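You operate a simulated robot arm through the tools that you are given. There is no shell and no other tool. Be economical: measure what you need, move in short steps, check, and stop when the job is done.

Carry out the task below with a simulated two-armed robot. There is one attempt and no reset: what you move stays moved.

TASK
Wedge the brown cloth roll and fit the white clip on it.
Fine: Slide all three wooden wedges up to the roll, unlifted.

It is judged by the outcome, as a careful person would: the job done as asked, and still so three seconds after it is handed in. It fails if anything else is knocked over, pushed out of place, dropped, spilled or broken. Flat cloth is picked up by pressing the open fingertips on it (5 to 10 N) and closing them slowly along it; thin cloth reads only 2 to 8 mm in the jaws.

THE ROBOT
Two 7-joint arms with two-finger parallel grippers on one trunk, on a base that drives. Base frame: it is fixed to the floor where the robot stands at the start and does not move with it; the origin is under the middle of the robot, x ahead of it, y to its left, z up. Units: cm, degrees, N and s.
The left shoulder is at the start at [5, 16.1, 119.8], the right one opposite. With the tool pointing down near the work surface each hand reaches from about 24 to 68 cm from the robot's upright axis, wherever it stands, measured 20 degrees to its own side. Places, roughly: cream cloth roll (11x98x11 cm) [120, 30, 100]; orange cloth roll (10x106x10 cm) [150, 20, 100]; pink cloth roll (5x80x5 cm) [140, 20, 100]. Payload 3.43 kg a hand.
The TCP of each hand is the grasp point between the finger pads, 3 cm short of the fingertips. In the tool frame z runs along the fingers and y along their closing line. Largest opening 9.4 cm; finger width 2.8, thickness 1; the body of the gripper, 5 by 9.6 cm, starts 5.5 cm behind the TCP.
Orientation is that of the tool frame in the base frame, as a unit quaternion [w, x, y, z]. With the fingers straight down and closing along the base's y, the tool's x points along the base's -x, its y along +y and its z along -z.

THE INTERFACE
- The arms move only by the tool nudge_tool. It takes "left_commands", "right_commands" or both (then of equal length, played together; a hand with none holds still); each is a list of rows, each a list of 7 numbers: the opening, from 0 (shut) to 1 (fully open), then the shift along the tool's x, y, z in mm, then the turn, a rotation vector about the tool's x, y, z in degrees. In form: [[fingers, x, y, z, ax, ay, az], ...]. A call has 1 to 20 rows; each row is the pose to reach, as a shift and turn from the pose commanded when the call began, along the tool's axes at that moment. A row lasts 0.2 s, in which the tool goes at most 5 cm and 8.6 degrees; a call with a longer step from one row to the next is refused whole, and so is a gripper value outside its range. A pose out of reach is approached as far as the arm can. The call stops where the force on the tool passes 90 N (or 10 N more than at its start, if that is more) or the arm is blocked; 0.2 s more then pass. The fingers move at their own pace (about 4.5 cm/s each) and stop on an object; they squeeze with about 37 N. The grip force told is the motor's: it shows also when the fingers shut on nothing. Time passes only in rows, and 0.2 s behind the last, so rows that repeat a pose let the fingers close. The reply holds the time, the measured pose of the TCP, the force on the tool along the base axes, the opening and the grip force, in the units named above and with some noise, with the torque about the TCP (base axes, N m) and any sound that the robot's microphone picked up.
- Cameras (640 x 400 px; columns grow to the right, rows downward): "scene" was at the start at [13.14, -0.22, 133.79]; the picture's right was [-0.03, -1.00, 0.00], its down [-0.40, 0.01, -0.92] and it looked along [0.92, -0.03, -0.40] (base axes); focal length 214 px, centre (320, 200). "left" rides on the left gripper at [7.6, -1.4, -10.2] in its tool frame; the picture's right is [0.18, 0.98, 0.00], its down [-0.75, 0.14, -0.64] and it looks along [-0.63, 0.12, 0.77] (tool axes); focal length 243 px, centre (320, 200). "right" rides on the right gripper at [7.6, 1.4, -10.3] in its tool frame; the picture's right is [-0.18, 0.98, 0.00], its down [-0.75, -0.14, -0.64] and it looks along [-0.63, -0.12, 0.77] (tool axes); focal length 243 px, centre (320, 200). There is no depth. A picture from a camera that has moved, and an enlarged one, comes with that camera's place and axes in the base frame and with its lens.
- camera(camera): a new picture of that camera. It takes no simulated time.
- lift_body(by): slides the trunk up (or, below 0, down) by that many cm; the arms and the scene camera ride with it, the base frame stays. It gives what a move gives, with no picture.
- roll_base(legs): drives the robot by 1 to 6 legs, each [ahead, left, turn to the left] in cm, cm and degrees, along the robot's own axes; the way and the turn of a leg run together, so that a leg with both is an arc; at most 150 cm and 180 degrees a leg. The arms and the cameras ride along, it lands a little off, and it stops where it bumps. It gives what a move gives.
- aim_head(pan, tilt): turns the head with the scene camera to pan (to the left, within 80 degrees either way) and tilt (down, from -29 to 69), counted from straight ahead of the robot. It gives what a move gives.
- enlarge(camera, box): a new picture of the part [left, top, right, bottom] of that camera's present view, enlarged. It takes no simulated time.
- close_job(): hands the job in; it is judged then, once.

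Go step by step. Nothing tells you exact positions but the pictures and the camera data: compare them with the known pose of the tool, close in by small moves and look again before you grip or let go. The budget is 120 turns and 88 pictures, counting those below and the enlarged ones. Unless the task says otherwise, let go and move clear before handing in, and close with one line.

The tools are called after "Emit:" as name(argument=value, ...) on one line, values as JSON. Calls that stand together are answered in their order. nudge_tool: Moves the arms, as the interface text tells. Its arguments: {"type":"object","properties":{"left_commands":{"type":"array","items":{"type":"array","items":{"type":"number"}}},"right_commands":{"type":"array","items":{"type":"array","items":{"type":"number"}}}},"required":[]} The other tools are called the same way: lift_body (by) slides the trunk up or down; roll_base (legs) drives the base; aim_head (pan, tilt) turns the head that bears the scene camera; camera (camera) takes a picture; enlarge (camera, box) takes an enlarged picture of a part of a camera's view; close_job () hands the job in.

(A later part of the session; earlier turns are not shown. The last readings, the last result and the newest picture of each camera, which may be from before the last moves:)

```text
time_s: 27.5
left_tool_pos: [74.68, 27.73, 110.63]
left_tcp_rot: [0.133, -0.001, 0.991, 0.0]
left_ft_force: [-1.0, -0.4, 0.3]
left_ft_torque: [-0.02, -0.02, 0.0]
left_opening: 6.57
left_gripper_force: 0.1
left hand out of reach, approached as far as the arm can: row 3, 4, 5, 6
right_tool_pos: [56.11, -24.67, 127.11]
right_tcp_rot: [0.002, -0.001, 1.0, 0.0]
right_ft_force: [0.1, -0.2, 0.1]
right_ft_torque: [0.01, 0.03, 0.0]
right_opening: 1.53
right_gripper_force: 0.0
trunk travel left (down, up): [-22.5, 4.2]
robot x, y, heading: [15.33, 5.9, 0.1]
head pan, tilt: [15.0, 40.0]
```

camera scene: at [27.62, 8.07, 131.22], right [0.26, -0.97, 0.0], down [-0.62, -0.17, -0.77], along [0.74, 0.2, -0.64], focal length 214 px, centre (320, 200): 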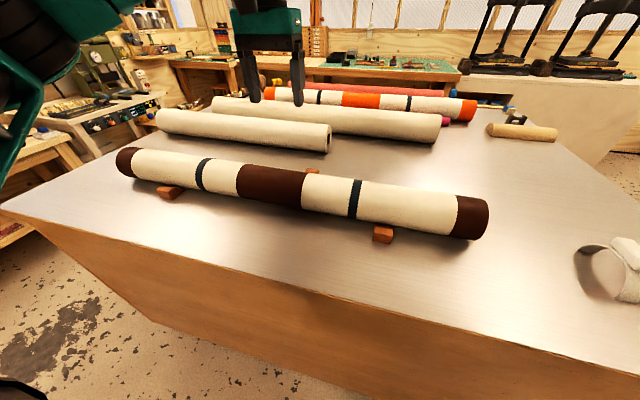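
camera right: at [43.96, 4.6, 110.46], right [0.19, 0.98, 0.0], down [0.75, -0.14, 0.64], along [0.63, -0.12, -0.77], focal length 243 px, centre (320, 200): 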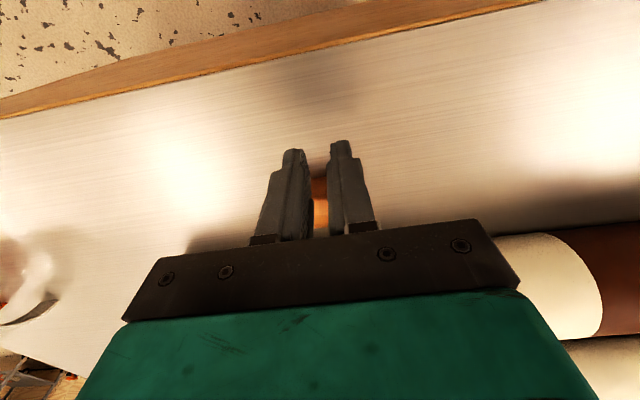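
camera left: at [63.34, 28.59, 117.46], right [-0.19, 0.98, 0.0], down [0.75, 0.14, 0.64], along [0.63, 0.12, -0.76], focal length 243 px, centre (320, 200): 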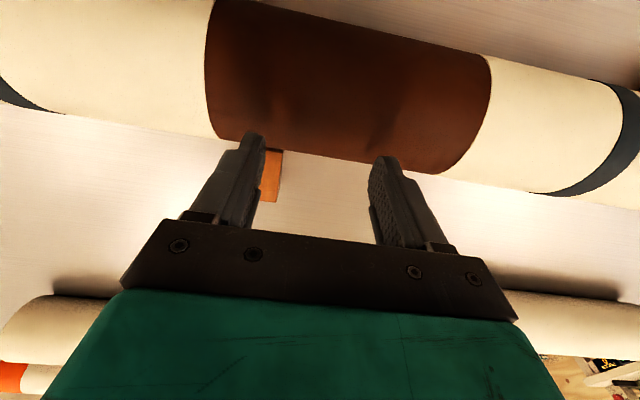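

Emit:
lift_body(by=4.2)

Emit:
nudge_tool(left_commands=[[0.7, -10, -10, 20, 0, 0, 0], [0.7, -30, -20, 30, 0, 0, 0], [0.7, -55, -28, 27, 0, 0, 0], [0.7, -55, -28, 27, 0, 0, 0]])

Emit:
camera(camera="scene")

```text
time_s: 28.4
left_tool_pos: [74.67, 27.54, 114.73]
left_tcp_rot: [0.132, -0.002, 0.991, -0.001]
left_ft_force: [0.0, -0.7, 0.0]
left_ft_torque: [0.0, 0.01, -0.01]
left_opening: 6.6
left_gripper_force: 0.1
right_tool_pos: [56.24, -24.55, 131.32]
right_tcp_rot: [0.0, -0.001, 1.0, 0.0]
right_ft_force: [-0.2, 0.9, -0.1]
right_ft_torque: [0.01, -0.01, 0.01]
right_opening: 1.49
right_gripper_force: 0.0
trunk travel left (down, up): [-26.7, 0.0]
robot x, y, heading: [15.59, 5.21, 0.1]
head pan, tilt: [15.0, 40.0]
```

```text
time_s: 29.4
left_tool_pos: [74.98, 28.17, 113.66]
left_tcp_rot: [0.132, -0.002, 0.991, -0.001]
left_ft_force: [0.4, -0.2, 0.2]
left_ft_torque: [0.03, 0.0, 0.0]
left_opening: 6.58
left_gripper_force: 0.0
left hand out of reach, approached as far as the arm can: row 1, 2, 3, 4
right_tool_pos: [56.1, -24.63, 131.44]
right_tcp_rot: [0.001, 0.0, 1.0, 0.001]
right_ft_force: [0.3, 0.1, 0.2]
right_ft_torque: [0.02, 0.01, -0.01]
right_opening: 1.52
right_gripper_force: 0.1
trunk travel left (down, up): [-26.7, 0.0]
robot x, y, heading: [15.17, 5.64, 0.0]
head pan, tilt: [15.0, 40.0]
```

```text
52 pictures are left
camera scene: at [27.61, 8.07, 135.4], right [0.26, -0.97, 0.0], down [-0.62, -0.17, -0.77], along [0.74, 0.2, -0.64], focal length 214 px, centre (320, 200)
```

scene: 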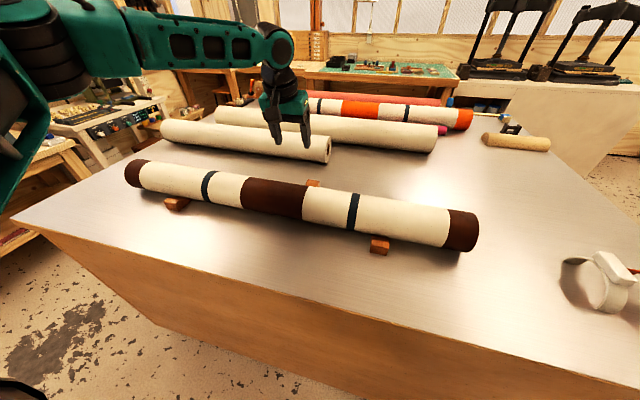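

The arm is fully stretched here. Facing the robot sideways puts the left shoulder about 11 cm nearer, so I'll retract, back off, turn right 90° and approach with my left side to the table.

Emit:
nudge_tool(left_commands=[[0.7, 35, -5, -30, 0, 2.5, 0], [0.7, 70, -10, -60, 0, 5, 0], [0.7, 105, -15, -90, 0, 7.5, 0], [0.7, 140, -20, -120, 0, 10, 0], [0.7, 175, -25, -150, 0, 12.5, 0], [0.7, 210, -30, -181, 0, 15, 0], [0.7, 240, -30, -181, 0, 15, 0], [0.7, 280, -30, -181, 0, 15, 0]], right_commands=[[0.16, 25, 0, 0, 0, 0, 0], [0.16, 50, 0, 0, 0, 0, 0], [0.16, 75, 0, 0, 0, 0, 0], [0.16, 100, 0, 0, 0, 0, 0], [0.16, 125, 0, 0, 0, 0, 0], [0.16, 150, 0, 0, 0, 0, 0], [0.16, 150, 0, 0, 0, 0, 0], [0.16, 150, 0, 0, 0, 0, 0]])

Emit:
roll_base(legs=[[-35, 0, 0], [0, 28, 0], [0, 0, -90]])

Emit:
aim_head(pan=75, tilt=45)

Emit:
camera(camera="scene")

```text
time_s: 31.2
left_tool_pos: [43.16, 25.32, 123.66]
left_tcp_rot: [0.002, -0.002, 1.0, -0.001]
left_ft_force: [-1.0, 0.3, 0.3]
left_ft_torque: [-0.01, -0.02, 0.01]
left_opening: 6.55
left_gripper_force: 0.1
right_tool_pos: [41.02, -24.53, 131.37]
right_tcp_rot: [0.001, 0.0, 1.0, 0.0]
right_ft_force: [-0.6, 0.6, 0.3]
right_ft_torque: [0.02, 0.0, 0.01]
right_opening: 1.51
right_gripper_force: 0.1
trunk travel left (down, up): [-26.7, 0.0]
robot x, y, heading: [15.75, 5.65, 0.5]
head pan, tilt: [15.0, 40.0]
```

```text
time_s: 39.9
left_tool_pos: [-0.24, 6.62, 123.56]
left_tcp_rot: [0.001, 0.7, 0.714, -0.002]
left_ft_force: [0.6, -0.3, 0.5]
left_ft_torque: [0.0, 0.01, -0.03]
left_opening: 6.56
left_gripper_force: 0.2
right_tool_pos: [-50.27, 7.7, 131.26]
right_tcp_rot: [0.001, 0.7, 0.714, -0.001]
right_ft_force: [-0.4, 0.0, -0.2]
right_ft_torque: [0.0, 0.03, 0.0]
right_opening: 1.49
right_gripper_force: 0.0
trunk travel left (down, up): [-26.7, 0.0]
robot x, y, heading: [-20.29, 33.77, -88.8]
head pan, tilt: [15.0, 40.0]
```

```text
time_s: 41.2
left_tool_pos: [-0.27, 6.56, 123.65]
left_tcp_rot: [0.0, 0.7, 0.714, -0.001]
left_ft_force: [0.0, -0.7, -0.4]
left_ft_torque: [0.01, 0.02, -0.01]
left_opening: 6.58
left_gripper_force: 0.1
right_tool_pos: [-50.13, 7.75, 131.45]
right_tcp_rot: [0.001, 0.699, 0.715, -0.001]
right_ft_force: [0.8, 0.5, 0.2]
right_ft_torque: [0.01, -0.01, 0.03]
right_opening: 1.48
right_gripper_force: 0.2
trunk travel left (down, up): [-26.7, 0.0]
robot x, y, heading: [-20.34, 33.72, -88.8]
head pan, tilt: [75.0, 45.0]
```

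```text
51 pictures are left
camera scene: at [-12.39, 28.12, 134.68], right [-0.24, -0.97, 0.0], down [-0.69, 0.17, -0.71], along [0.69, -0.17, -0.71], focal length 214 px, centre (320, 200)
```

scene: 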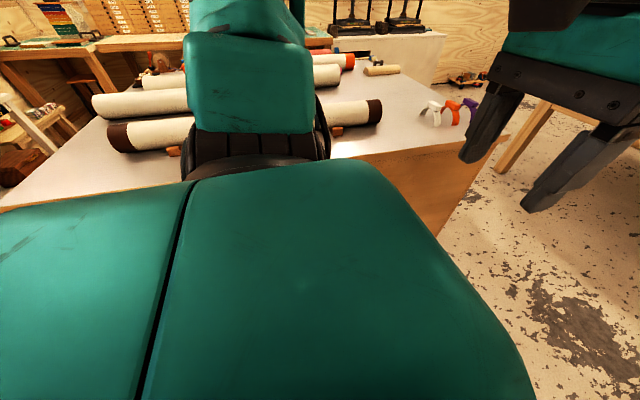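

Emit:
roll_base(legs=[[0, 33, 0], [0, 5, 0]])

Emit:
camera(camera="left")

```text
time_s: 45.4
left_tool_pos: [35.7, 7.66, 123.64]
left_tcp_rot: [0.001, 0.697, 0.717, -0.002]
left_ft_force: [0.1, 0.5, 0.1]
left_ft_torque: [-0.01, -0.02, 0.01]
left_opening: 6.58
left_gripper_force: 0.1
right_tool_pos: [-14.27, 8.54, 131.36]
right_tcp_rot: [0.001, 0.697, 0.718, 0.0]
right_ft_force: [0.2, 0.4, -0.6]
right_ft_torque: [-0.04, -0.04, 0.02]
right_opening: 1.5
right_gripper_force: 0.0
trunk travel left (down, up): [-26.7, 0.0]
robot x, y, heading: [15.73, 34.95, -88.5]
head pan, tilt: [75.0, 45.0]
stopped in leg 2: the robot was blocked; the commanded pose is now the measured one
```

```text
50 pictures are left
camera left: at [34.04, 15.31, 133.94], right [0.98, 0.21, 0.0], down [0.16, -0.75, 0.64], along [0.14, -0.63, -0.77], focal length 243 px, centre (320, 200)
```

left: 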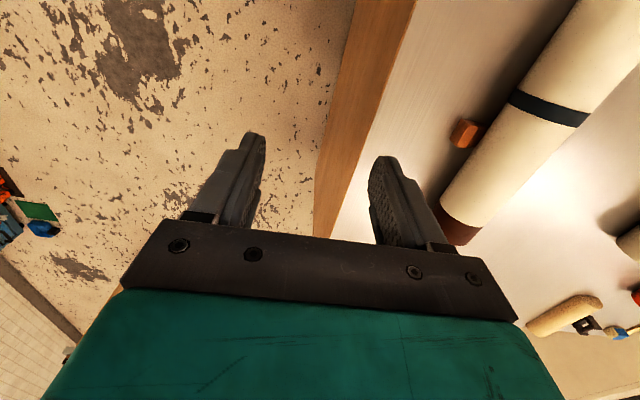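

Blocked at the same distance, so the base is round, but the shoulder is now at x≈32, only 49 cm from the wedge. I'll turn the hand back to close along y and move toward the wedge while high.

Emit:
nudge_tool(left_commands=[[0.7, 14, 18, 0, 0, 0, -8], [0.7, 28, 36, 0, 0, 0, -16], [0.7, 42, 54, 0, 0, 0, -24], [0.7, 56, 72, 0, 0, 0, -32], [0.7, 70, 90, 0, 0, 0, -40], [0.7, 84, 108, 0, 0, 0, -48], [0.7, 98, 126, 0, 0, 0, -56], [0.7, 112, 144, 0, 0, 0, -64], [0.7, 126, 162, 0, 0, 0, -72], [0.7, 140, 180, 0, 0, 0, -80], [0.7, 154, 200, 0, 0, 0, -88.4], [0.7, 160, 230, 0, 0, 0, -88.4], [0.7, 172, 260, 0, 0, 0, -88.4]])

Emit:
camera(camera="left")

```text
time_s: 48.2
left_tool_pos: [61.33, 25.75, 123.47]
left_tcp_rot: [-0.001, -0.001, 1.0, -0.002]
left_ft_force: [-0.1, 0.4, -0.5]
left_ft_torque: [0.03, 0.0, 0.01]
left_opening: 6.58
left_gripper_force: 0.1
right_tool_pos: [-14.19, 8.48, 131.43]
right_tcp_rot: [0.0, 0.697, 0.717, -0.001]
right_ft_force: [-0.3, 0.4, -0.3]
right_ft_torque: [-0.02, -0.02, -0.02]
right_opening: 1.51
right_gripper_force: 0.2
trunk travel left (down, up): [-26.7, 0.0]
robot x, y, heading: [15.48, 34.71, -88.6]
head pan, tilt: [75.0, 45.0]
```

```text
49 pictures are left
camera left: at [53.81, 24.38, 133.76], right [-0.19, 0.98, 0.0], down [0.75, 0.14, 0.64], along [0.63, 0.12, -0.77], focal length 243 px, centre (320, 200)
```

left: 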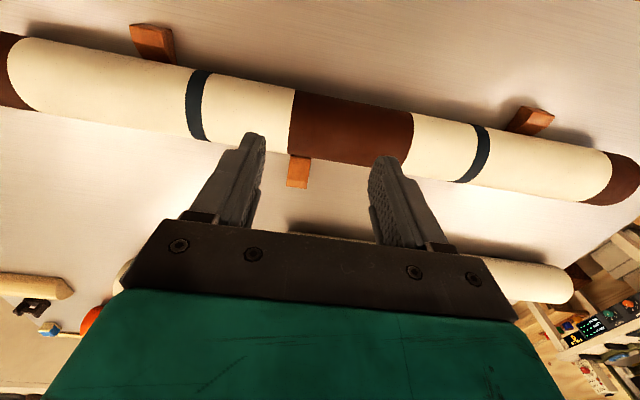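

Emit:
nudge_tool(left_commands=[[0.7, -40, -8, 20, 0, 0, 0], [0.7, -80, -8, 50, 0, 0, 0], [0.7, -120, -8, 80, 0, 0, 0], [0.7, -160, -8, 110, 0, 0, 0], [0.7, -200, -8, 115, 0, 0, 0], [0.7, -200, -8, 115, 0, 0, 0]])

Emit:
camera(camera="left")

```text
time_s: 49.6
left_tool_pos: [81.11, 24.95, 112.1]
left_tcp_rot: [-0.002, -0.001, 1.0, -0.001]
left_ft_force: [-0.5, -0.6, -0.3]
left_ft_torque: [0.04, -0.02, 0.0]
left_opening: 6.59
left_gripper_force: 0.1
right_tool_pos: [-14.24, 8.34, 131.43]
right_tcp_rot: [0.002, 0.696, 0.718, 0.0]
right_ft_force: [-0.4, 0.6, 0.5]
right_ft_torque: [0.02, 0.01, 0.02]
right_opening: 1.48
right_gripper_force: 0.1
trunk travel left (down, up): [-26.7, 0.0]
robot x, y, heading: [15.58, 35.01, -88.4]
head pan, tilt: [75.0, 45.0]
```

```text
48 pictures are left
camera left: at [73.51, 23.67, 122.43], right [-0.19, 0.98, 0.0], down [0.75, 0.14, 0.64], along [0.63, 0.12, -0.77], focal length 243 px, centre (320, 200)
```

left: 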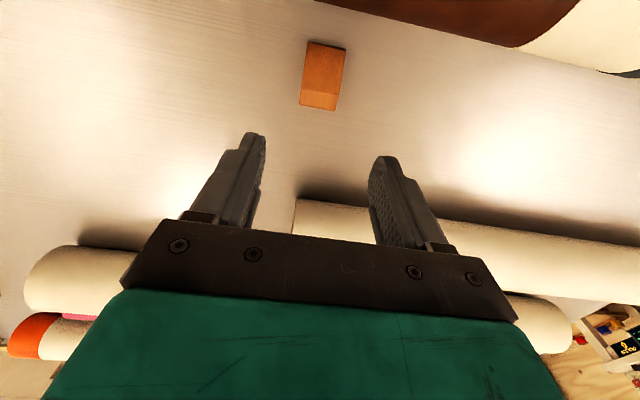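

The reach is good now: the back wedge spans x 76.6–82.4, centred at y≈25.1. I'll go behind it, lower with fingers nearly closed, and pull it toward the roll.

Emit:
nudge_tool(left_commands=[[0.16, -20, 2, 0, 0, 0, 0], [0.16, -40, 2, 0, 0, 0, 0], [0.16, -42, 2, 20, 0, 0, 0], [0.16, -42, 2, 60, 0, 0, 0], [0.16, -42, 2, 90, 0, 0, 0], [0.16, -42, 2, 115, 0, 0, 0], [0.16, -42, 2, 115, 0, 0, 0]])

Emit:
camera(camera="left")

```text
time_s: 51.2
left_tool_pos: [85.25, 24.96, 100.16]
left_tcp_rot: [0.0, -0.001, 1.0, -0.002]
left_ft_force: [0.4, 0.0, 0.1]
left_ft_torque: [-0.01, 0.01, 0.05]
left_opening: 1.52
left_gripper_force: 0.0
right_tool_pos: [-14.23, 8.49, 131.39]
right_tcp_rot: [0.001, 0.696, 0.718, 0.0]
right_ft_force: [0.7, -0.2, -0.7]
right_ft_torque: [-0.01, 0.01, 0.0]
right_opening: 1.5
right_gripper_force: 0.1
trunk travel left (down, up): [-26.7, 0.0]
robot x, y, heading: [15.22, 35.11, -88.5]
head pan, tilt: [75.0, 45.0]
```

```text
47 pictures are left
camera left: at [77.69, 23.56, 110.61], right [-0.19, 0.98, 0.0], down [0.75, 0.14, 0.64], along [0.63, 0.12, -0.77], focal length 243 px, centre (320, 200)
```

left: 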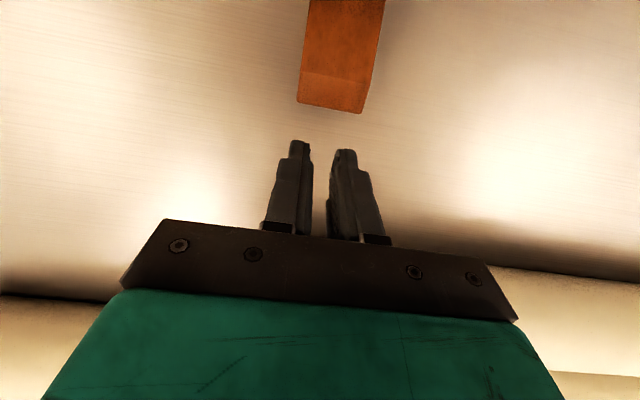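

Emit:
nudge_tool(left_commands=[[0.16, 0, 2, 15, 0, 0, 0], [0.16, 0, 2, 31, 0, 0, 0], [0.16, 8, 2, 31, 0, 0, 0], [0.16, 14, 2, 31, 0, 0, 0], [0.16, 21, 2, 31, 0, 0, 0], [0.16, 28, 2, 31, 0, 0, 0], [0.16, 35, 2, 31, 0, 0, 0], [0.16, 42, 2, 31, 0, 0, 0], [0.16, 49, 2, 31, 0, 0, 0], [0.16, 55, 2, 31, 0, 0, 0], [0.16, 60, 2, 31, 0, 0, 0], [0.16, 60, 2, 31, 0, 0, 0]])

Emit:
camera(camera="left")

```text
time_s: 53.8
left_tool_pos: [79.34, 25.23, 97.38]
left_tcp_rot: [-0.001, -0.001, 1.0, -0.002]
left_ft_force: [0.0, -0.3, -0.7]
left_ft_torque: [0.01, -0.01, 0.02]
left_opening: 1.5
left_gripper_force: 0.1
right_tool_pos: [-14.16, 8.4, 131.38]
right_tcp_rot: [0.0, 0.697, 0.717, -0.001]
right_ft_force: [-0.3, 0.2, 0.0]
right_ft_torque: [-0.02, 0.01, -0.02]
right_opening: 1.51
right_gripper_force: 0.0
trunk travel left (down, up): [-26.7, 0.0]
robot x, y, heading: [15.33, 34.9, -88.4]
head pan, tilt: [75.0, 45.0]
```

```text
46 pictures are left
camera left: at [71.81, 23.9, 107.71], right [-0.19, 0.98, 0.0], down [0.75, 0.14, 0.64], along [0.63, 0.12, -0.77], focal length 243 px, centre (320, 200)
```

left: 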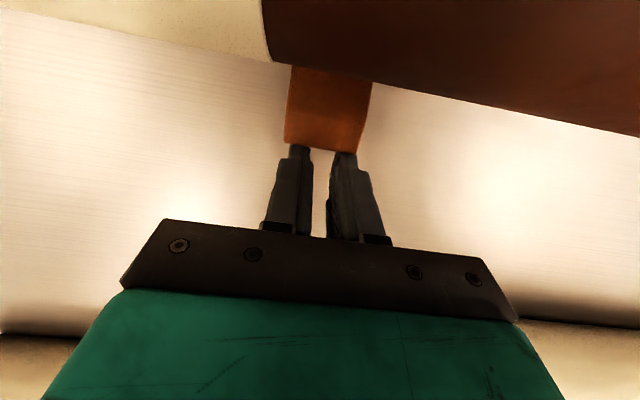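

The wedge is being pulled squarely; I'll continue in fine steps.

Emit:
nudge_tool(left_commands=[[0.16, 5, 0, 0, 0, 0, 0], [0.16, 10, 0, 0, 0, 0, 0], [0.16, 10, 0, 0, 0, 0, 0]])

Emit:
nudge_tool(left_commands=[[0.16, 2, 0, 0, 0, 0, 0], [0.16, 2, 0, 0, 0, 0, 0]])

Emit:
nudge_tool(left_commands=[[0.16, 2, 0, 0, 0, 0, 0], [0.16, 2, 0, 0, 0, 0, 0]])

Emit:
camera(camera="left")

```text
time_s: 54.6
left_tool_pos: [78.72, 25.13, 97.32]
left_tcp_rot: [0.0, -0.001, 1.0, -0.002]
left_ft_force: [12.0, -1.5, 2.9]
left_ft_torque: [-0.07, -0.24, 0.0]
left_opening: 1.49
left_gripper_force: 0.1
right_tool_pos: [-14.03, 8.55, 131.37]
right_tcp_rot: [0.001, 0.697, 0.717, -0.002]
right_ft_force: [-0.7, 0.3, -0.6]
right_ft_torque: [0.01, -0.05, -0.02]
right_opening: 1.53
right_gripper_force: 0.2
trunk travel left (down, up): [-26.7, 0.0]
robot x, y, heading: [16.05, 34.9, -88.5]
head pan, tilt: [75.0, 45.0]
```

```text
time_s: 55.2
left_tool_pos: [78.21, 25.18, 97.24]
left_tcp_rot: [-0.001, -0.001, 1.0, -0.002]
left_ft_force: [8.5, -1.2, 2.7]
left_ft_torque: [-0.05, -0.16, -0.01]
left_opening: 1.51
left_gripper_force: 0.0
right_tool_pos: [-14.03, 8.33, 131.44]
right_tcp_rot: [0.001, 0.697, 0.717, -0.001]
right_ft_force: [-0.9, 0.2, 0.1]
right_ft_torque: [-0.05, 0.0, -0.01]
right_opening: 1.47
right_gripper_force: 0.0
trunk travel left (down, up): [-26.7, 0.0]
robot x, y, heading: [15.33, 34.76, -88.5]
head pan, tilt: [75.0, 45.0]
```

```text
time_s: 55.8
left_tool_pos: [78.03, 25.19, 97.3]
left_tcp_rot: [-0.002, 0.0, 1.0, -0.002]
left_ft_force: [10.1, -1.7, 2.0]
left_ft_torque: [-0.09, -0.23, -0.03]
left_opening: 1.5
left_gripper_force: 0.0
right_tool_pos: [-14.06, 8.43, 131.44]
right_tcp_rot: [0.0, 0.697, 0.717, -0.001]
right_ft_force: [1.0, -1.1, 0.0]
right_ft_torque: [-0.02, -0.01, 0.01]
right_opening: 1.51
right_gripper_force: 0.0
trunk travel left (down, up): [-26.7, 0.0]
robot x, y, heading: [15.81, 34.94, -88.6]
head pan, tilt: [75.0, 45.0]
```

```text
45 pictures are left
camera left: at [70.53, 23.87, 107.68], right [-0.19, 0.98, 0.0], down [0.76, 0.14, 0.64], along [0.63, 0.12, -0.77], focal length 243 px, centre (320, 200)
```

left: 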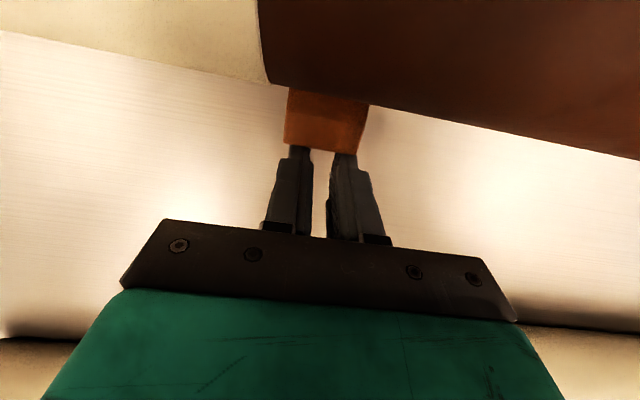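

The wedge touches the roll with about 10 N of reaction at the fingertips, so it's snug. I'll back the hand off, lift, and check all three.

Emit:
nudge_tool(left_commands=[[0.16, -12, 0, 0, 0, 0, 0], [0.16, -30, 0, 0, 0, 0, 0], [0.16, -30, 0, -45, 0, 0, 0], [0.16, -30, 0, -90, 0, 0, 0], [0.16, -30, 0, -140, 0, 0, 0], [0.16, 0, 0, -180, 0, 0, 0], [0.16, 45, 0, -210, 0, 0, 0], [0.16, 90, 0, -240, 0, 0, 0], [0.16, 130, 0, -260, 0, 0, 0]])

Emit:
camera(camera="left")

```text
refused: row 7 steps farther than a row can; nothing moved
```

```text
44 pictures are left
camera left: at [70.53, 23.87, 107.68], right [-0.19, 0.98, 0.0], down [0.76, 0.14, 0.64], along [0.63, 0.12, -0.77], focal length 243 px, centre (320, 200)
```

left: 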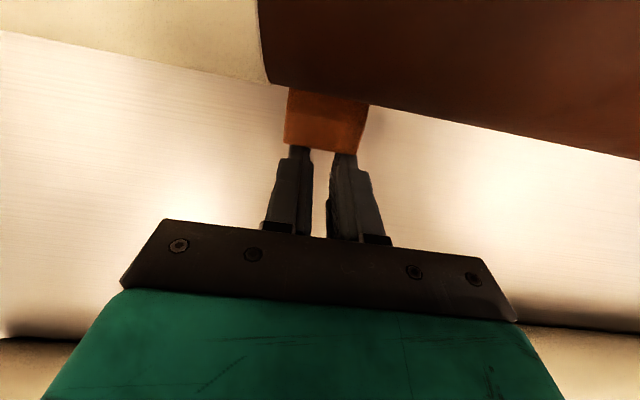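

One step was too long, so I'll resend with shorter ones.

Emit:
nudge_tool(left_commands=[[0.16, -12, 0, 0, 0, 0, 0], [0.16, -30, 0, 0, 0, 0, 0], [0.16, -30, 0, -45, 0, 0, 0], [0.16, -30, 0, -90, 0, 0, 0], [0.16, -30, 0, -135, 0, 0, 0], [0.16, 0, 0, -170, 0, 0, 0], [0.16, 35, 0, -200, 0, 0, 0], [0.16, 75, 0, -225, 0, 0, 0], [0.16, 115, 0, -250, 0, 0, 0], [0.16, 155, 0, -260, 0, 0, 0], [0.16, 200, 0, -260, 0, 0, 0]])

Emit:
camera(camera="left")

```text
time_s: 58.2
left_tool_pos: [57.78, 25.1, 123.16]
left_tcp_rot: [-0.001, -0.002, 1.0, -0.001]
left_ft_force: [-1.1, -0.1, 0.5]
left_ft_torque: [-0.03, -0.03, -0.02]
left_opening: 1.5
left_gripper_force: 0.1
right_tool_pos: [-14.26, 8.52, 131.48]
right_tcp_rot: [0.0, 0.697, 0.717, -0.001]
right_ft_force: [-0.8, -0.3, 1.1]
right_ft_torque: [-0.02, 0.0, 0.0]
right_opening: 1.49
right_gripper_force: 0.0
trunk travel left (down, up): [-26.7, 0.0]
robot x, y, heading: [15.74, 34.78, -88.2]
head pan, tilt: [75.0, 45.0]
```

```text
43 pictures are left
camera left: at [50.26, 23.72, 133.48], right [-0.19, 0.98, 0.0], down [0.75, 0.14, 0.64], along [0.63, 0.12, -0.77], focal length 243 px, centre (320, 200)
```

left: 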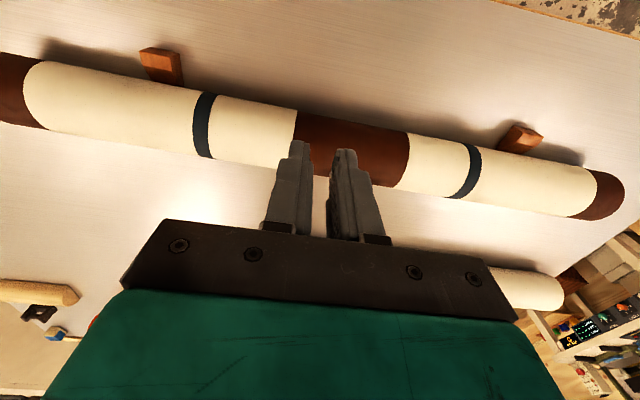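

All wedges are in place. Next is the clip: I'll back off, turn to heading about +45°, and approach so the right shoulder is close to both the clip and the roll's right end.

Emit:
roll_base(legs=[[0, -25, 0], [0, 0, 133], [-17.3, -49, 0]])

Emit:
aim_head(pan=-55, tilt=40)

Emit:
camera(camera="scene")

Emit:
camera(camera="right")

```text
time_s: 70.9
left_tool_pos: [-8.73, 24.8, 122.99]
left_tcp_rot: [-0.001, 0.909, -0.417, 0.002]
left_ft_force: [0.0, 0.2, -0.1]
left_ft_torque: [-0.01, 0.01, -0.04]
left_opening: 1.51
left_gripper_force: 0.0
right_tool_pos: [50.75, -19.12, 131.5]
right_tcp_rot: [0.002, -0.361, 0.932, -0.001]
right_ft_force: [-0.2, -0.7, -1.5]
right_ft_torque: [0.0, 0.0, 0.02]
right_opening: 1.51
right_gripper_force: 0.0
trunk travel left (down, up): [-26.7, 0.0]
robot x, y, heading: [11.67, -13.98, 42.2]
head pan, tilt: [75.0, 45.0]
```

```text
time_s: 73.0
left_tool_pos: [-8.73, 24.67, 123.09]
left_tcp_rot: [-0.001, 0.909, -0.417, 0.0]
left_ft_force: [-0.2, -0.4, 0.5]
left_ft_torque: [0.01, -0.03, 0.01]
left_opening: 1.51
left_gripper_force: 0.0
right_tool_pos: [50.72, -19.14, 131.42]
right_tcp_rot: [0.002, -0.361, 0.932, 0.0]
right_ft_force: [-0.7, 0.3, -0.4]
right_ft_torque: [-0.01, -0.01, 0.0]
right_opening: 1.5
right_gripper_force: 0.1
trunk travel left (down, up): [-26.7, 0.0]
robot x, y, heading: [11.64, -13.76, 42.2]
head pan, tilt: [-55.0, 40.0]
```

```text
42 pictures are left
camera scene: at [22.55, -12.99, 135.4], right [-0.22, -0.98, 0.0], down [-0.63, 0.14, -0.77], along [0.75, -0.17, -0.64], focal length 214 px, centre (320, 200)
```

scene: 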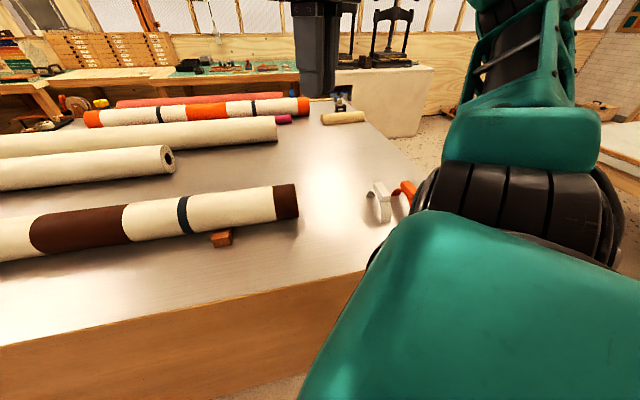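

```text
41 pictures are left
camera right: at [44.18, -23.24, 141.65], right [-0.52, 0.85, 0.0], down [0.65, 0.4, 0.64], along [0.55, 0.34, -0.77], focal length 243 px, centre (320, 200)
```

right: 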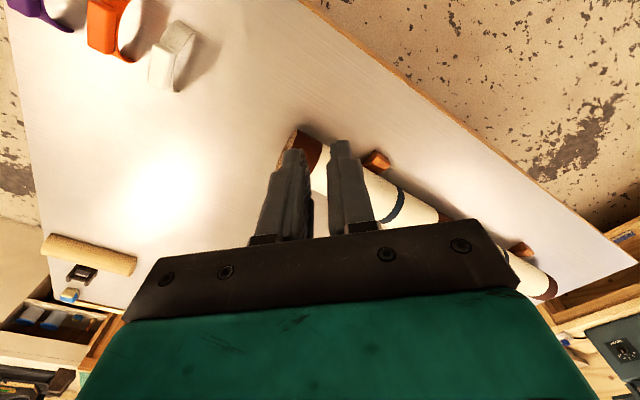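

I'll square the right hand with the base axes and bring it above the white clip, staying high.

Emit:
nudge_tool(right_commands=[[0.5, 7, -36, 5, 0, 0, 7.05], [0.7, 15, -72, 10, 0, 0, 14.1], [0.7, 22, -108, 20, 0, 0, 21.15], [0.7, 29, -145, 40, 0, 0, 28.2], [0.7, 37, -181, 60, 0, 0, 35.25], [0.7, 44, -217, 80, 0, 0, 42.3], [0.7, 44, -217, 80, 0, 0, 42.3]])

Emit:
camera(camera="right")

```text
time_s: 74.6
left_tool_pos: [-8.73, 24.75, 123.12]
left_tcp_rot: [-0.001, 0.909, -0.417, 0.002]
left_ft_force: [0.0, 0.4, -0.6]
left_ft_torque: [-0.01, -0.03, 0.03]
left_opening: 1.52
left_gripper_force: 0.1
right_tool_pos: [70.38, -28.5, 122.1]
right_tcp_rot: [0.002, 0.001, 1.0, 0.0]
right_ft_force: [-0.2, 0.1, -0.1]
right_ft_torque: [0.01, -0.02, -0.02]
right_opening: 6.58
right_gripper_force: 0.2
right hand out of reach, approached as far as the arm can: row 1, 2, 3, 4, 5, 6, 7
trunk travel left (down, up): [-26.7, 0.0]
robot x, y, heading: [11.5, -13.88, 42.1]
head pan, tilt: [-55.0, 40.0]
```

```text
40 pictures are left
camera right: at [62.77, -27.03, 132.23], right [0.19, 0.98, 0.0], down [0.75, -0.14, 0.64], along [0.63, -0.12, -0.77], focal length 243 px, centre (320, 200)
```

right: 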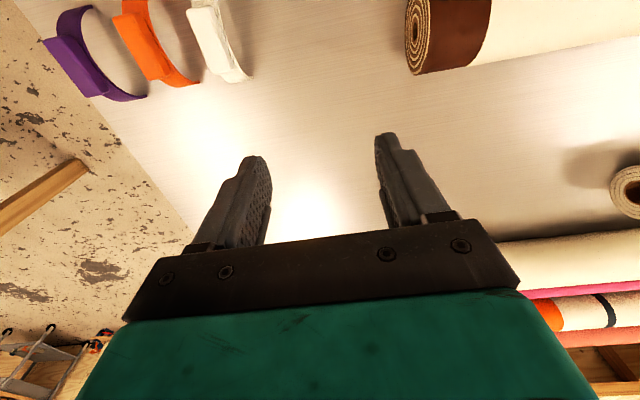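

The hand drifted because of a joint limit on the way; I'll try to move over the clip again from here.

Emit:
nudge_tool(right_commands=[[0.7, 20, -30, 10, 0, 0, 0], [0.7, 40, -60, 20, 0, 0, 0], [0.7, 55, -90, 30, 0, 0, 0], [0.7, 64, -110, 40, 0, 0, 0], [0.7, 64, -110, 40, 0, 0, 0]])

Emit:
camera(camera="right")

```text
time_s: 75.8
left_tool_pos: [-8.65, 24.82, 123.14]
left_tcp_rot: [-0.001, 0.909, -0.418, 0.001]
left_ft_force: [1.0, 0.5, 0.1]
left_ft_torque: [0.01, 0.06, -0.01]
left_opening: 1.52
left_gripper_force: 0.0
right_tool_pos: [64.45, -39.38, 117.52]
right_tcp_rot: [0.0, 0.0, 1.0, 0.0]
right_ft_force: [-0.1, -0.4, -0.9]
right_ft_torque: [0.0, 0.03, -0.02]
right_opening: 6.57
right_gripper_force: 0.0
right hand out of reach, approached as far as the arm can: row 1, 2, 3
trunk travel left (down, up): [-26.7, 0.0]
robot x, y, heading: [11.55, -13.74, 42.1]
head pan, tilt: [-55.0, 40.0]
```

```text
39 pictures are left
camera right: at [56.88, -37.96, 127.8], right [0.18, 0.98, 0.0], down [0.75, -0.14, 0.64], along [0.63, -0.12, -0.77], focal length 243 px, centre (320, 200)
```

right: 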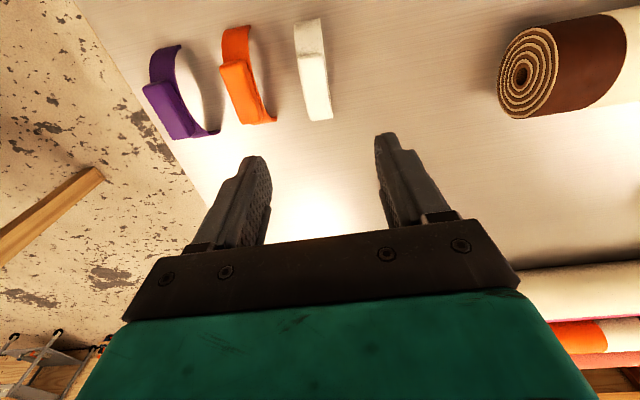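

I'm above the clips now; I'll zoom in to measure the bar.

Emit:
enlarge(camera="right", box=[210, 10, 370, 130])

Emit:
enlarge(camera="scene", box=[330, 160, 430, 240])

```text
3.33 times, centred on (290, 70) of right
camera zoom: at [56.88, -37.96, 127.8], right [0.18, 0.98, 0.0], down [0.75, -0.14, 0.64], along [0.63, -0.12, -0.77], focal length 809 px, centre (420, 633)
```

zoom: 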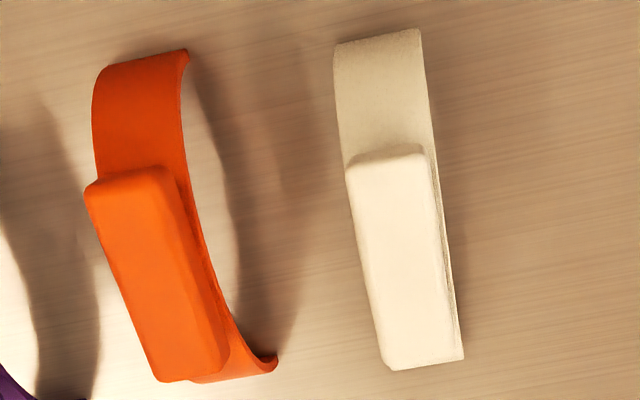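

```text
5.00 times, centred on (380, 200) of scene
camera zoom: at [22.71, -12.92, 135.38], right [-0.22, -0.98, 0.0], down [-0.63, 0.14, -0.77], along [0.75, -0.17, -0.64], focal length 1072 px, centre (20, 200)
```

zoom: 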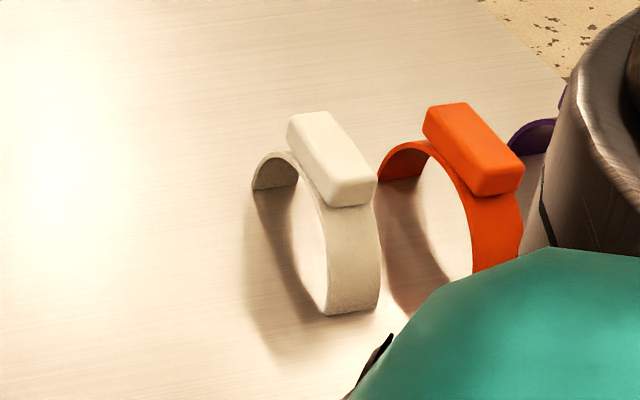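

The bar is centred near (64.2, −39.85), running along x, about 2 wide with its top at z≈100.6. I'll narrow the fingers and lower to just above it.

Emit:
nudge_tool(right_commands=[[0.5, 2, -5, 20, 0, 0, 0], [0.5, 2, -5, 50, 0, 0, 0], [0.5, 2, -5, 80, 0, 0, 0], [0.5, 2, -5, 105, 0, 0, 0], [0.5, 2, -5, 105, 0, 0, 0]])

Emit:
camera(camera="right")

Emit:
camera(camera="scene")

```text
time_s: 77.0
left_tool_pos: [-8.74, 24.72, 123.04]
left_tcp_rot: [-0.001, 0.909, -0.417, 0.002]
left_ft_force: [-0.3, 0.1, 0.1]
left_ft_torque: [0.02, 0.01, -0.02]
left_opening: 1.47
left_gripper_force: 0.0
right_tool_pos: [64.18, -39.96, 106.81]
right_tcp_rot: [0.001, 0.0, 1.0, 0.0]
right_ft_force: [-0.3, 0.6, -0.9]
right_ft_torque: [0.06, 0.01, 0.0]
right_opening: 4.72
right_gripper_force: 0.0
trunk travel left (down, up): [-26.7, 0.0]
robot x, y, heading: [11.39, -13.91, 42.5]
head pan, tilt: [-55.0, 40.0]
```

```text
36 pictures are left
camera right: at [56.6, -38.62, 117.03], right [0.18, 0.98, 0.0], down [0.75, -0.14, 0.64], along [0.63, -0.12, -0.77], focal length 243 px, centre (320, 200)
```

right: 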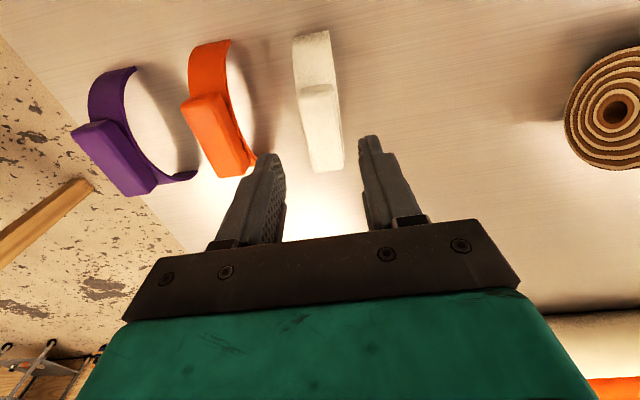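

```text
35 pictures are left
camera scene: at [22.54, -13.0, 135.4], right [-0.22, -0.98, 0.0], down [-0.63, 0.14, -0.77], along [0.75, -0.17, -0.64], focal length 214 px, centre (320, 200)
```

scene: 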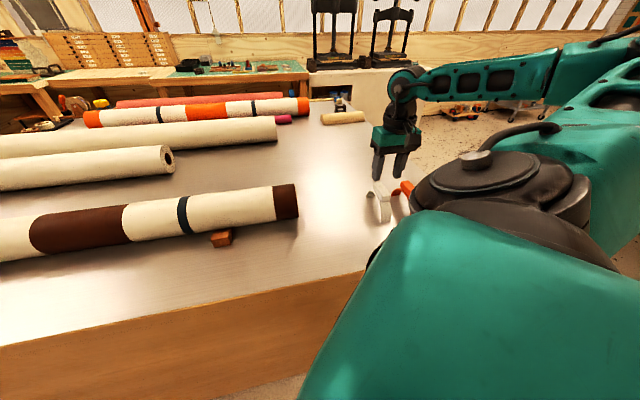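

The bar sits centred between the fingers. I'll go down and grip.

Emit:
nudge_tool(right_commands=[[0.5, 0, 0, 20, 0, 0, 0], [0.5, 0, 0, 35, 0, 0, 0], [0.5, 0, 0, 46, 0, 0, 0], [0.35, 0, 0, 46, 0, 0, 0], [0.25, 0, 0, 46, 0, 0, 0], [0.15, 0, 0, 46, 0, 0, 0], [0.1, 0, 0, 46, 0, 0, 0], [0, 0, 0, 46, 0, 0, 0], [0, 0, 0, 46, 0, 0, 0]])

Emit:
camera(camera="right")

Emit:
enlarge(camera="scene", box=[340, 120, 440, 240])

```text
time_s: 79.0
left_tool_pos: [-8.74, 24.69, 123.15]
left_tcp_rot: [-0.001, 0.909, -0.418, 0.002]
left_ft_force: [0.3, 0.0, -0.2]
left_ft_torque: [-0.05, -0.02, -0.01]
left_opening: 1.49
left_gripper_force: 0.1
right_tool_pos: [64.1, -40.11, 102.15]
right_tcp_rot: [0.001, 0.0, 1.0, -0.001]
right_ft_force: [0.5, 0.9, 0.4]
right_ft_torque: [0.03, 0.01, -0.02]
right_opening: 2.46
right_gripper_force: 36.9
trunk travel left (down, up): [-26.7, 0.0]
robot x, y, heading: [11.79, -13.76, 42.3]
head pan, tilt: [-55.0, 40.0]
```

```text
34 pictures are left
camera right: at [56.5, -38.67, 112.44], right [0.18, 0.98, 0.0], down [0.75, -0.14, 0.64], along [0.63, -0.12, -0.77], focal length 243 px, centre (320, 200)
```

right: 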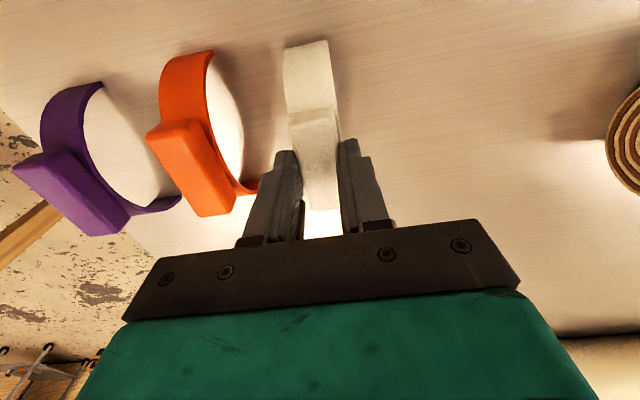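

```text
3.33 times, centred on (390, 180) of scene
camera zoom: at [22.55, -13.0, 135.4], right [-0.22, -0.98, 0.0], down [-0.63, 0.14, -0.77], along [0.75, -0.17, -0.64], focal length 715 px, centre (87, 267)
```

zoom: 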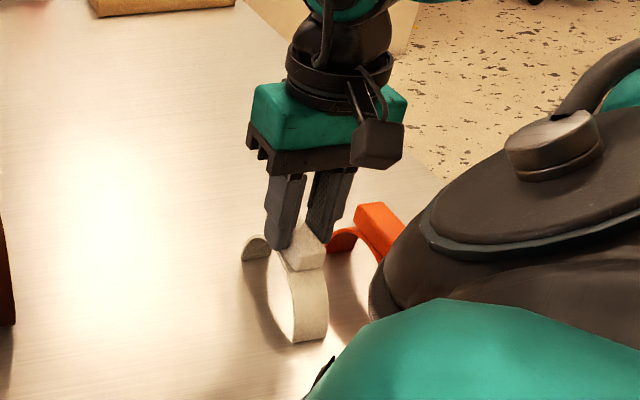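

Gripped at 2.5 cm on the bar. I'll lift straight up.

Emit:
nudge_tool(right_commands=[[0, 0, 0, -10, 0, 0, 0], [0, 0, 0, -40, 0, 0, 0], [0, 0, 0, -80, 0, 0, 0], [0, 0, 0, -120, 0, 0, 0], [0, 0, 0, -155, 0, 0, 0], [0, 0, 0, -155, 0, 0, 0]])

Emit:
camera(camera="right")

Emit:
enlarge(camera="scene", box=[160, 120, 440, 260])

```text
time_s: 80.4
left_tool_pos: [-8.79, 24.72, 123.19]
left_tcp_rot: [-0.002, 0.909, -0.417, 0.002]
left_ft_force: [0.1, -0.6, -0.1]
left_ft_torque: [0.0, -0.02, -0.01]
left_opening: 1.5
left_gripper_force: 0.0
right_tool_pos: [64.37, -40.06, 117.64]
right_tcp_rot: [0.001, 0.0, 1.0, 0.0]
right_ft_force: [0.4, 0.2, 0.1]
right_ft_torque: [0.03, -0.01, -0.02]
right_opening: 2.47
right_gripper_force: 36.9
trunk travel left (down, up): [-26.7, 0.0]
robot x, y, heading: [11.46, -14.15, 42.3]
head pan, tilt: [-55.0, 40.0]
```

```text
32 pictures are left
camera right: at [56.64, -38.65, 127.83], right [0.18, 0.98, 0.0], down [0.75, -0.14, 0.64], along [0.63, -0.12, -0.77], focal length 243 px, centre (320, 200)
```

right: 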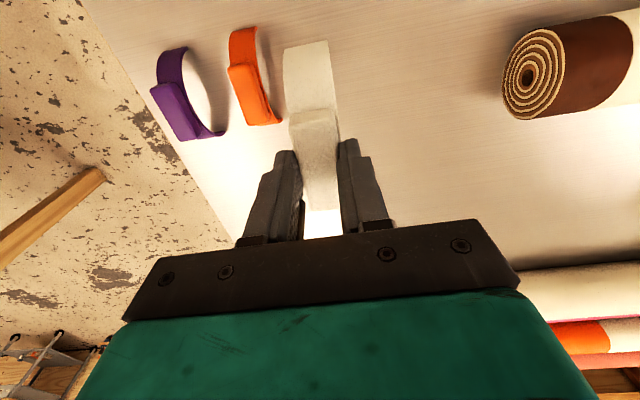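

```text
2.29 times, centred on (300, 190) of scene
camera zoom: at [22.57, -13.01, 135.4], right [-0.22, -0.98, 0.0], down [-0.63, 0.14, -0.77], along [0.75, -0.17, -0.64], focal length 490 px, centre (366, 223)
```

zoom: 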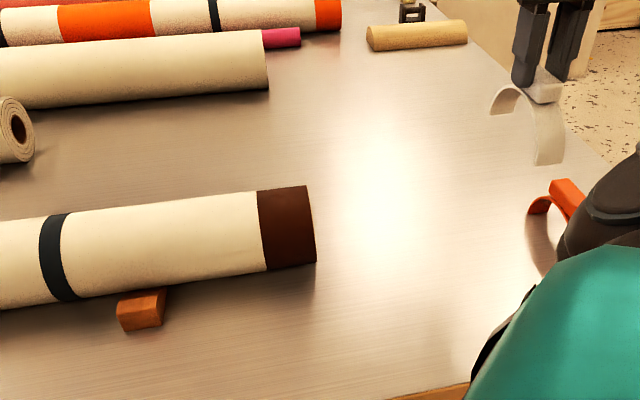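

Clip is lifted cleanly. I'll carry it over the cream section near the roll's right end (y≈−5), staying above the roll.

Emit:
nudge_tool(right_commands=[[0, -5, 40, -5, 0, 0, 0], [0, -10, 80, -10, 0, 0, 0], [0, -15, 120, -10, 0, 0, 0], [0, -20, 165, -10, 0, 0, 0], [0, -25, 210, -10, 0, 0, 0], [0, -30, 255, -10, 0, 0, 0], [0, -35, 300, -10, 0, 0, 0], [0, -38, 330, -10, 0, 0, 0], [0, -40, 350, -10, 0, 0, 0], [0, -40, 350, -10, 0, 0, 0]])

Emit:
camera(camera="right")

Emit:
camera(camera="scene")

```text
time_s: 82.6
left_tool_pos: [-8.65, 24.63, 123.17]
left_tcp_rot: [-0.001, 0.909, -0.417, 0.002]
left_ft_force: [0.1, 0.0, -0.2]
left_ft_torque: [0.02, -0.02, 0.01]
left_opening: 1.51
left_gripper_force: 0.0
right_tool_pos: [68.28, -4.88, 118.63]
right_tcp_rot: [0.0, 0.0, 1.0, 0.0]
right_ft_force: [0.0, -0.3, -0.6]
right_ft_torque: [0.01, 0.0, 0.03]
right_opening: 2.48
right_gripper_force: 37.2
trunk travel left (down, up): [-26.7, 0.0]
robot x, y, heading: [11.24, -13.91, 42.3]
head pan, tilt: [-55.0, 40.0]
```

```text
30 pictures are left
camera right: at [60.64, -3.53, 128.93], right [0.18, 0.98, 0.0], down [0.75, -0.14, 0.64], along [0.63, -0.12, -0.77], focal length 243 px, centre (320, 200)
```

right: 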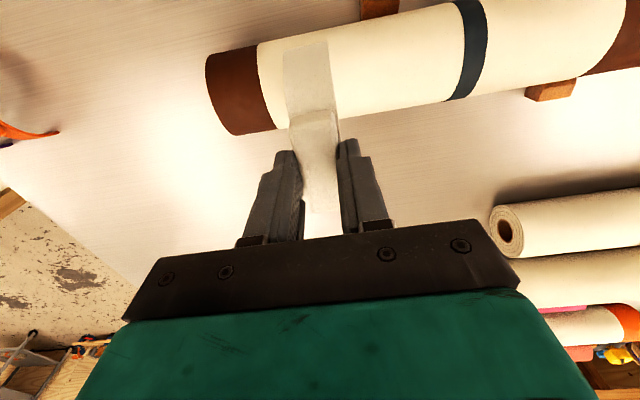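

```text
29 pictures are left
camera scene: at [22.55, -13.03, 135.4], right [-0.22, -0.98, 0.0], down [-0.63, 0.14, -0.77], along [0.75, -0.17, -0.64], focal length 214 px, centre (320, 200)
```

scene: 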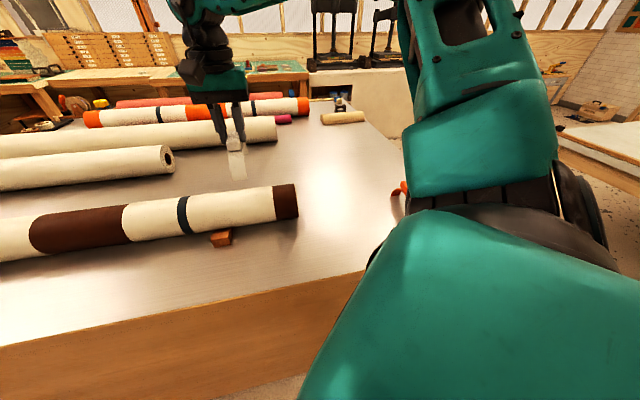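

The picture gives roll axis x≈68.0 and radius≈4.7, so I'll centre the clip there and lower it until its feet start to straddle the roll.

Emit:
nudge_tool(right_commands=[[0, 3, 0, 30, 0, 0, 0], [0, 3, 0, 60, 0, 0, 0], [0, 3, 0, 76, 0, 0, 0], [0, 3, 0, 76, 0, 0, 0]])

Emit:
camera(camera="right")

Emit:
enlarge(camera="scene", box=[170, 120, 310, 250])

```text
time_s: 83.6
left_tool_pos: [-8.72, 24.7, 123.08]
left_tcp_rot: [-0.001, 0.909, -0.417, 0.001]
left_ft_force: [0.2, 1.3, 0.1]
left_ft_torque: [0.03, 0.02, 0.02]
left_opening: 1.49
left_gripper_force: 0.1
right_tool_pos: [67.85, -5.17, 111.04]
right_tcp_rot: [0.001, -0.001, 1.0, 0.001]
right_ft_force: [0.1, 1.2, -0.5]
right_ft_torque: [0.0, -0.01, 0.02]
right_opening: 2.48
right_gripper_force: 36.8
trunk travel left (down, up): [-26.7, 0.0]
robot x, y, heading: [11.49, -13.86, 42.0]
head pan, tilt: [-55.0, 40.0]
```

```text
28 pictures are left
camera right: at [60.21, -3.64, 121.24], right [0.18, 0.98, 0.0], down [0.75, -0.14, 0.64], along [0.63, -0.12, -0.77], focal length 243 px, centre (320, 200)
```

right: 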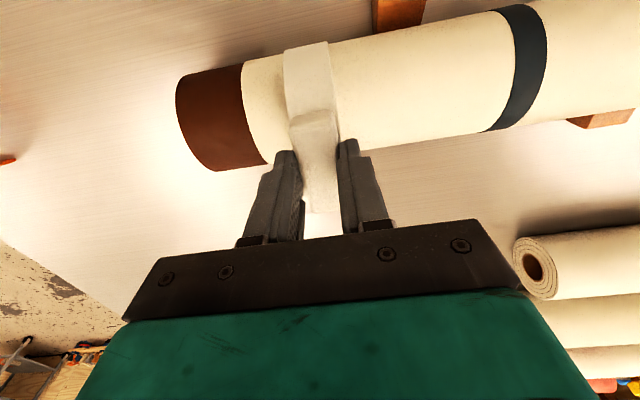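

```text
3.08 times, centred on (240, 185) of scene
camera zoom: at [22.54, -13.0, 135.4], right [-0.22, -0.98, 0.0], down [-0.63, 0.14, -0.77], along [0.75, -0.17, -0.64], focal length 660 px, centre (566, 246)
```

zoom: 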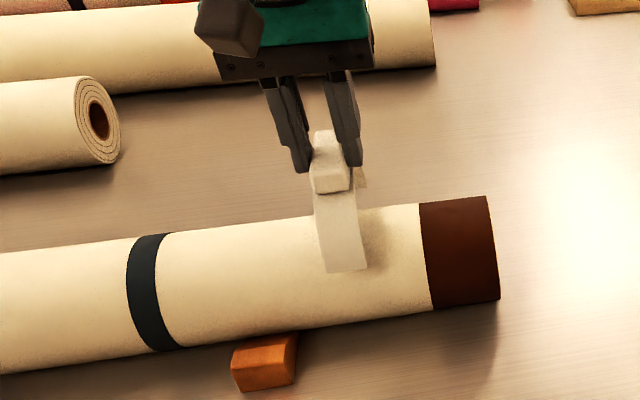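

The near foot clears the front of the roll. I'll lower step by step and watch the force.

Emit:
nudge_tool(right_commands=[[0, -1, 0, 10, 0, 0, 0], [0, -1, 0, 20, 0, 0, 0], [0, -1, 0, 20, 0, 0, 0]])

Emit:
nudge_tool(right_commands=[[0, 0, 0, 7, 0, 0, 0], [0, 0, 0, 13, 0, 0, 0], [0, 0, 0, 13, 0, 0, 0]])

Emit:
camera(camera="right")

Emit:
enlarge(camera="scene", box=[170, 120, 310, 250])

```text
time_s: 84.4
left_tool_pos: [-8.7, 24.77, 123.08]
left_tcp_rot: [-0.001, 0.909, -0.418, 0.002]
left_ft_force: [0.1, -0.2, 0.9]
left_ft_torque: [-0.02, 0.02, 0.03]
left_opening: 1.51
left_gripper_force: 0.1
right_tool_pos: [68.03, -5.0, 109.04]
right_tcp_rot: [0.001, 0.0, 1.0, 0.0]
right_ft_force: [-0.9, 0.0, -0.7]
right_ft_torque: [0.02, -0.02, 0.02]
right_opening: 2.49
right_gripper_force: 36.5
trunk travel left (down, up): [-26.7, 0.0]
robot x, y, heading: [11.35, -13.6, 42.3]
head pan, tilt: [-55.0, 40.0]
```

```text
time_s: 85.2
left_tool_pos: [-8.75, 24.85, 123.1]
left_tcp_rot: [-0.002, 0.909, -0.417, 0.002]
left_ft_force: [-0.6, 0.2, 1.0]
left_ft_torque: [-0.02, -0.01, -0.02]
left_opening: 1.51
left_gripper_force: 0.1
right_tool_pos: [68.0, -5.0, 107.71]
right_tcp_rot: [0.0, 0.0, 1.0, 0.0]
right_ft_force: [0.0, -0.2, -0.6]
right_ft_torque: [0.03, 0.03, 0.02]
right_opening: 2.47
right_gripper_force: 37.0
trunk travel left (down, up): [-26.7, 0.0]
robot x, y, heading: [11.29, -13.47, 42.2]
head pan, tilt: [-55.0, 40.0]
```

```text
26 pictures are left
camera right: at [60.41, -3.65, 117.98], right [0.18, 0.98, 0.0], down [0.75, -0.14, 0.64], along [0.63, -0.12, -0.77], focal length 243 px, centre (320, 200)
```

right: 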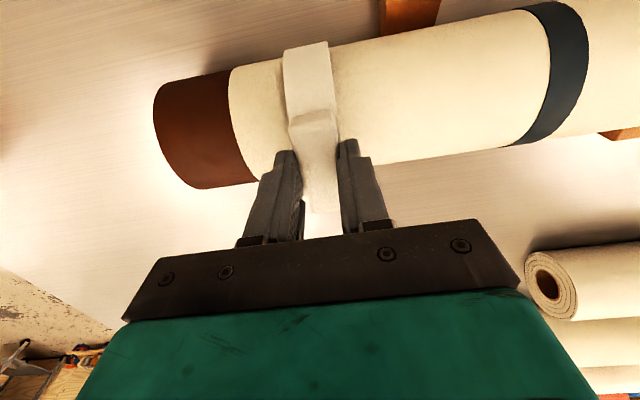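

```text
3.08 times, centred on (240, 185) of scene
camera zoom: at [22.55, -13.0, 135.4], right [-0.22, -0.98, 0.0], down [-0.63, 0.14, -0.77], along [0.75, -0.17, -0.64], focal length 660 px, centre (566, 246)
```

zoom: 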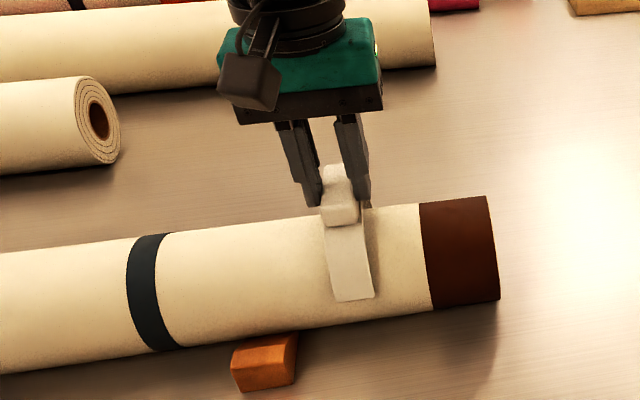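

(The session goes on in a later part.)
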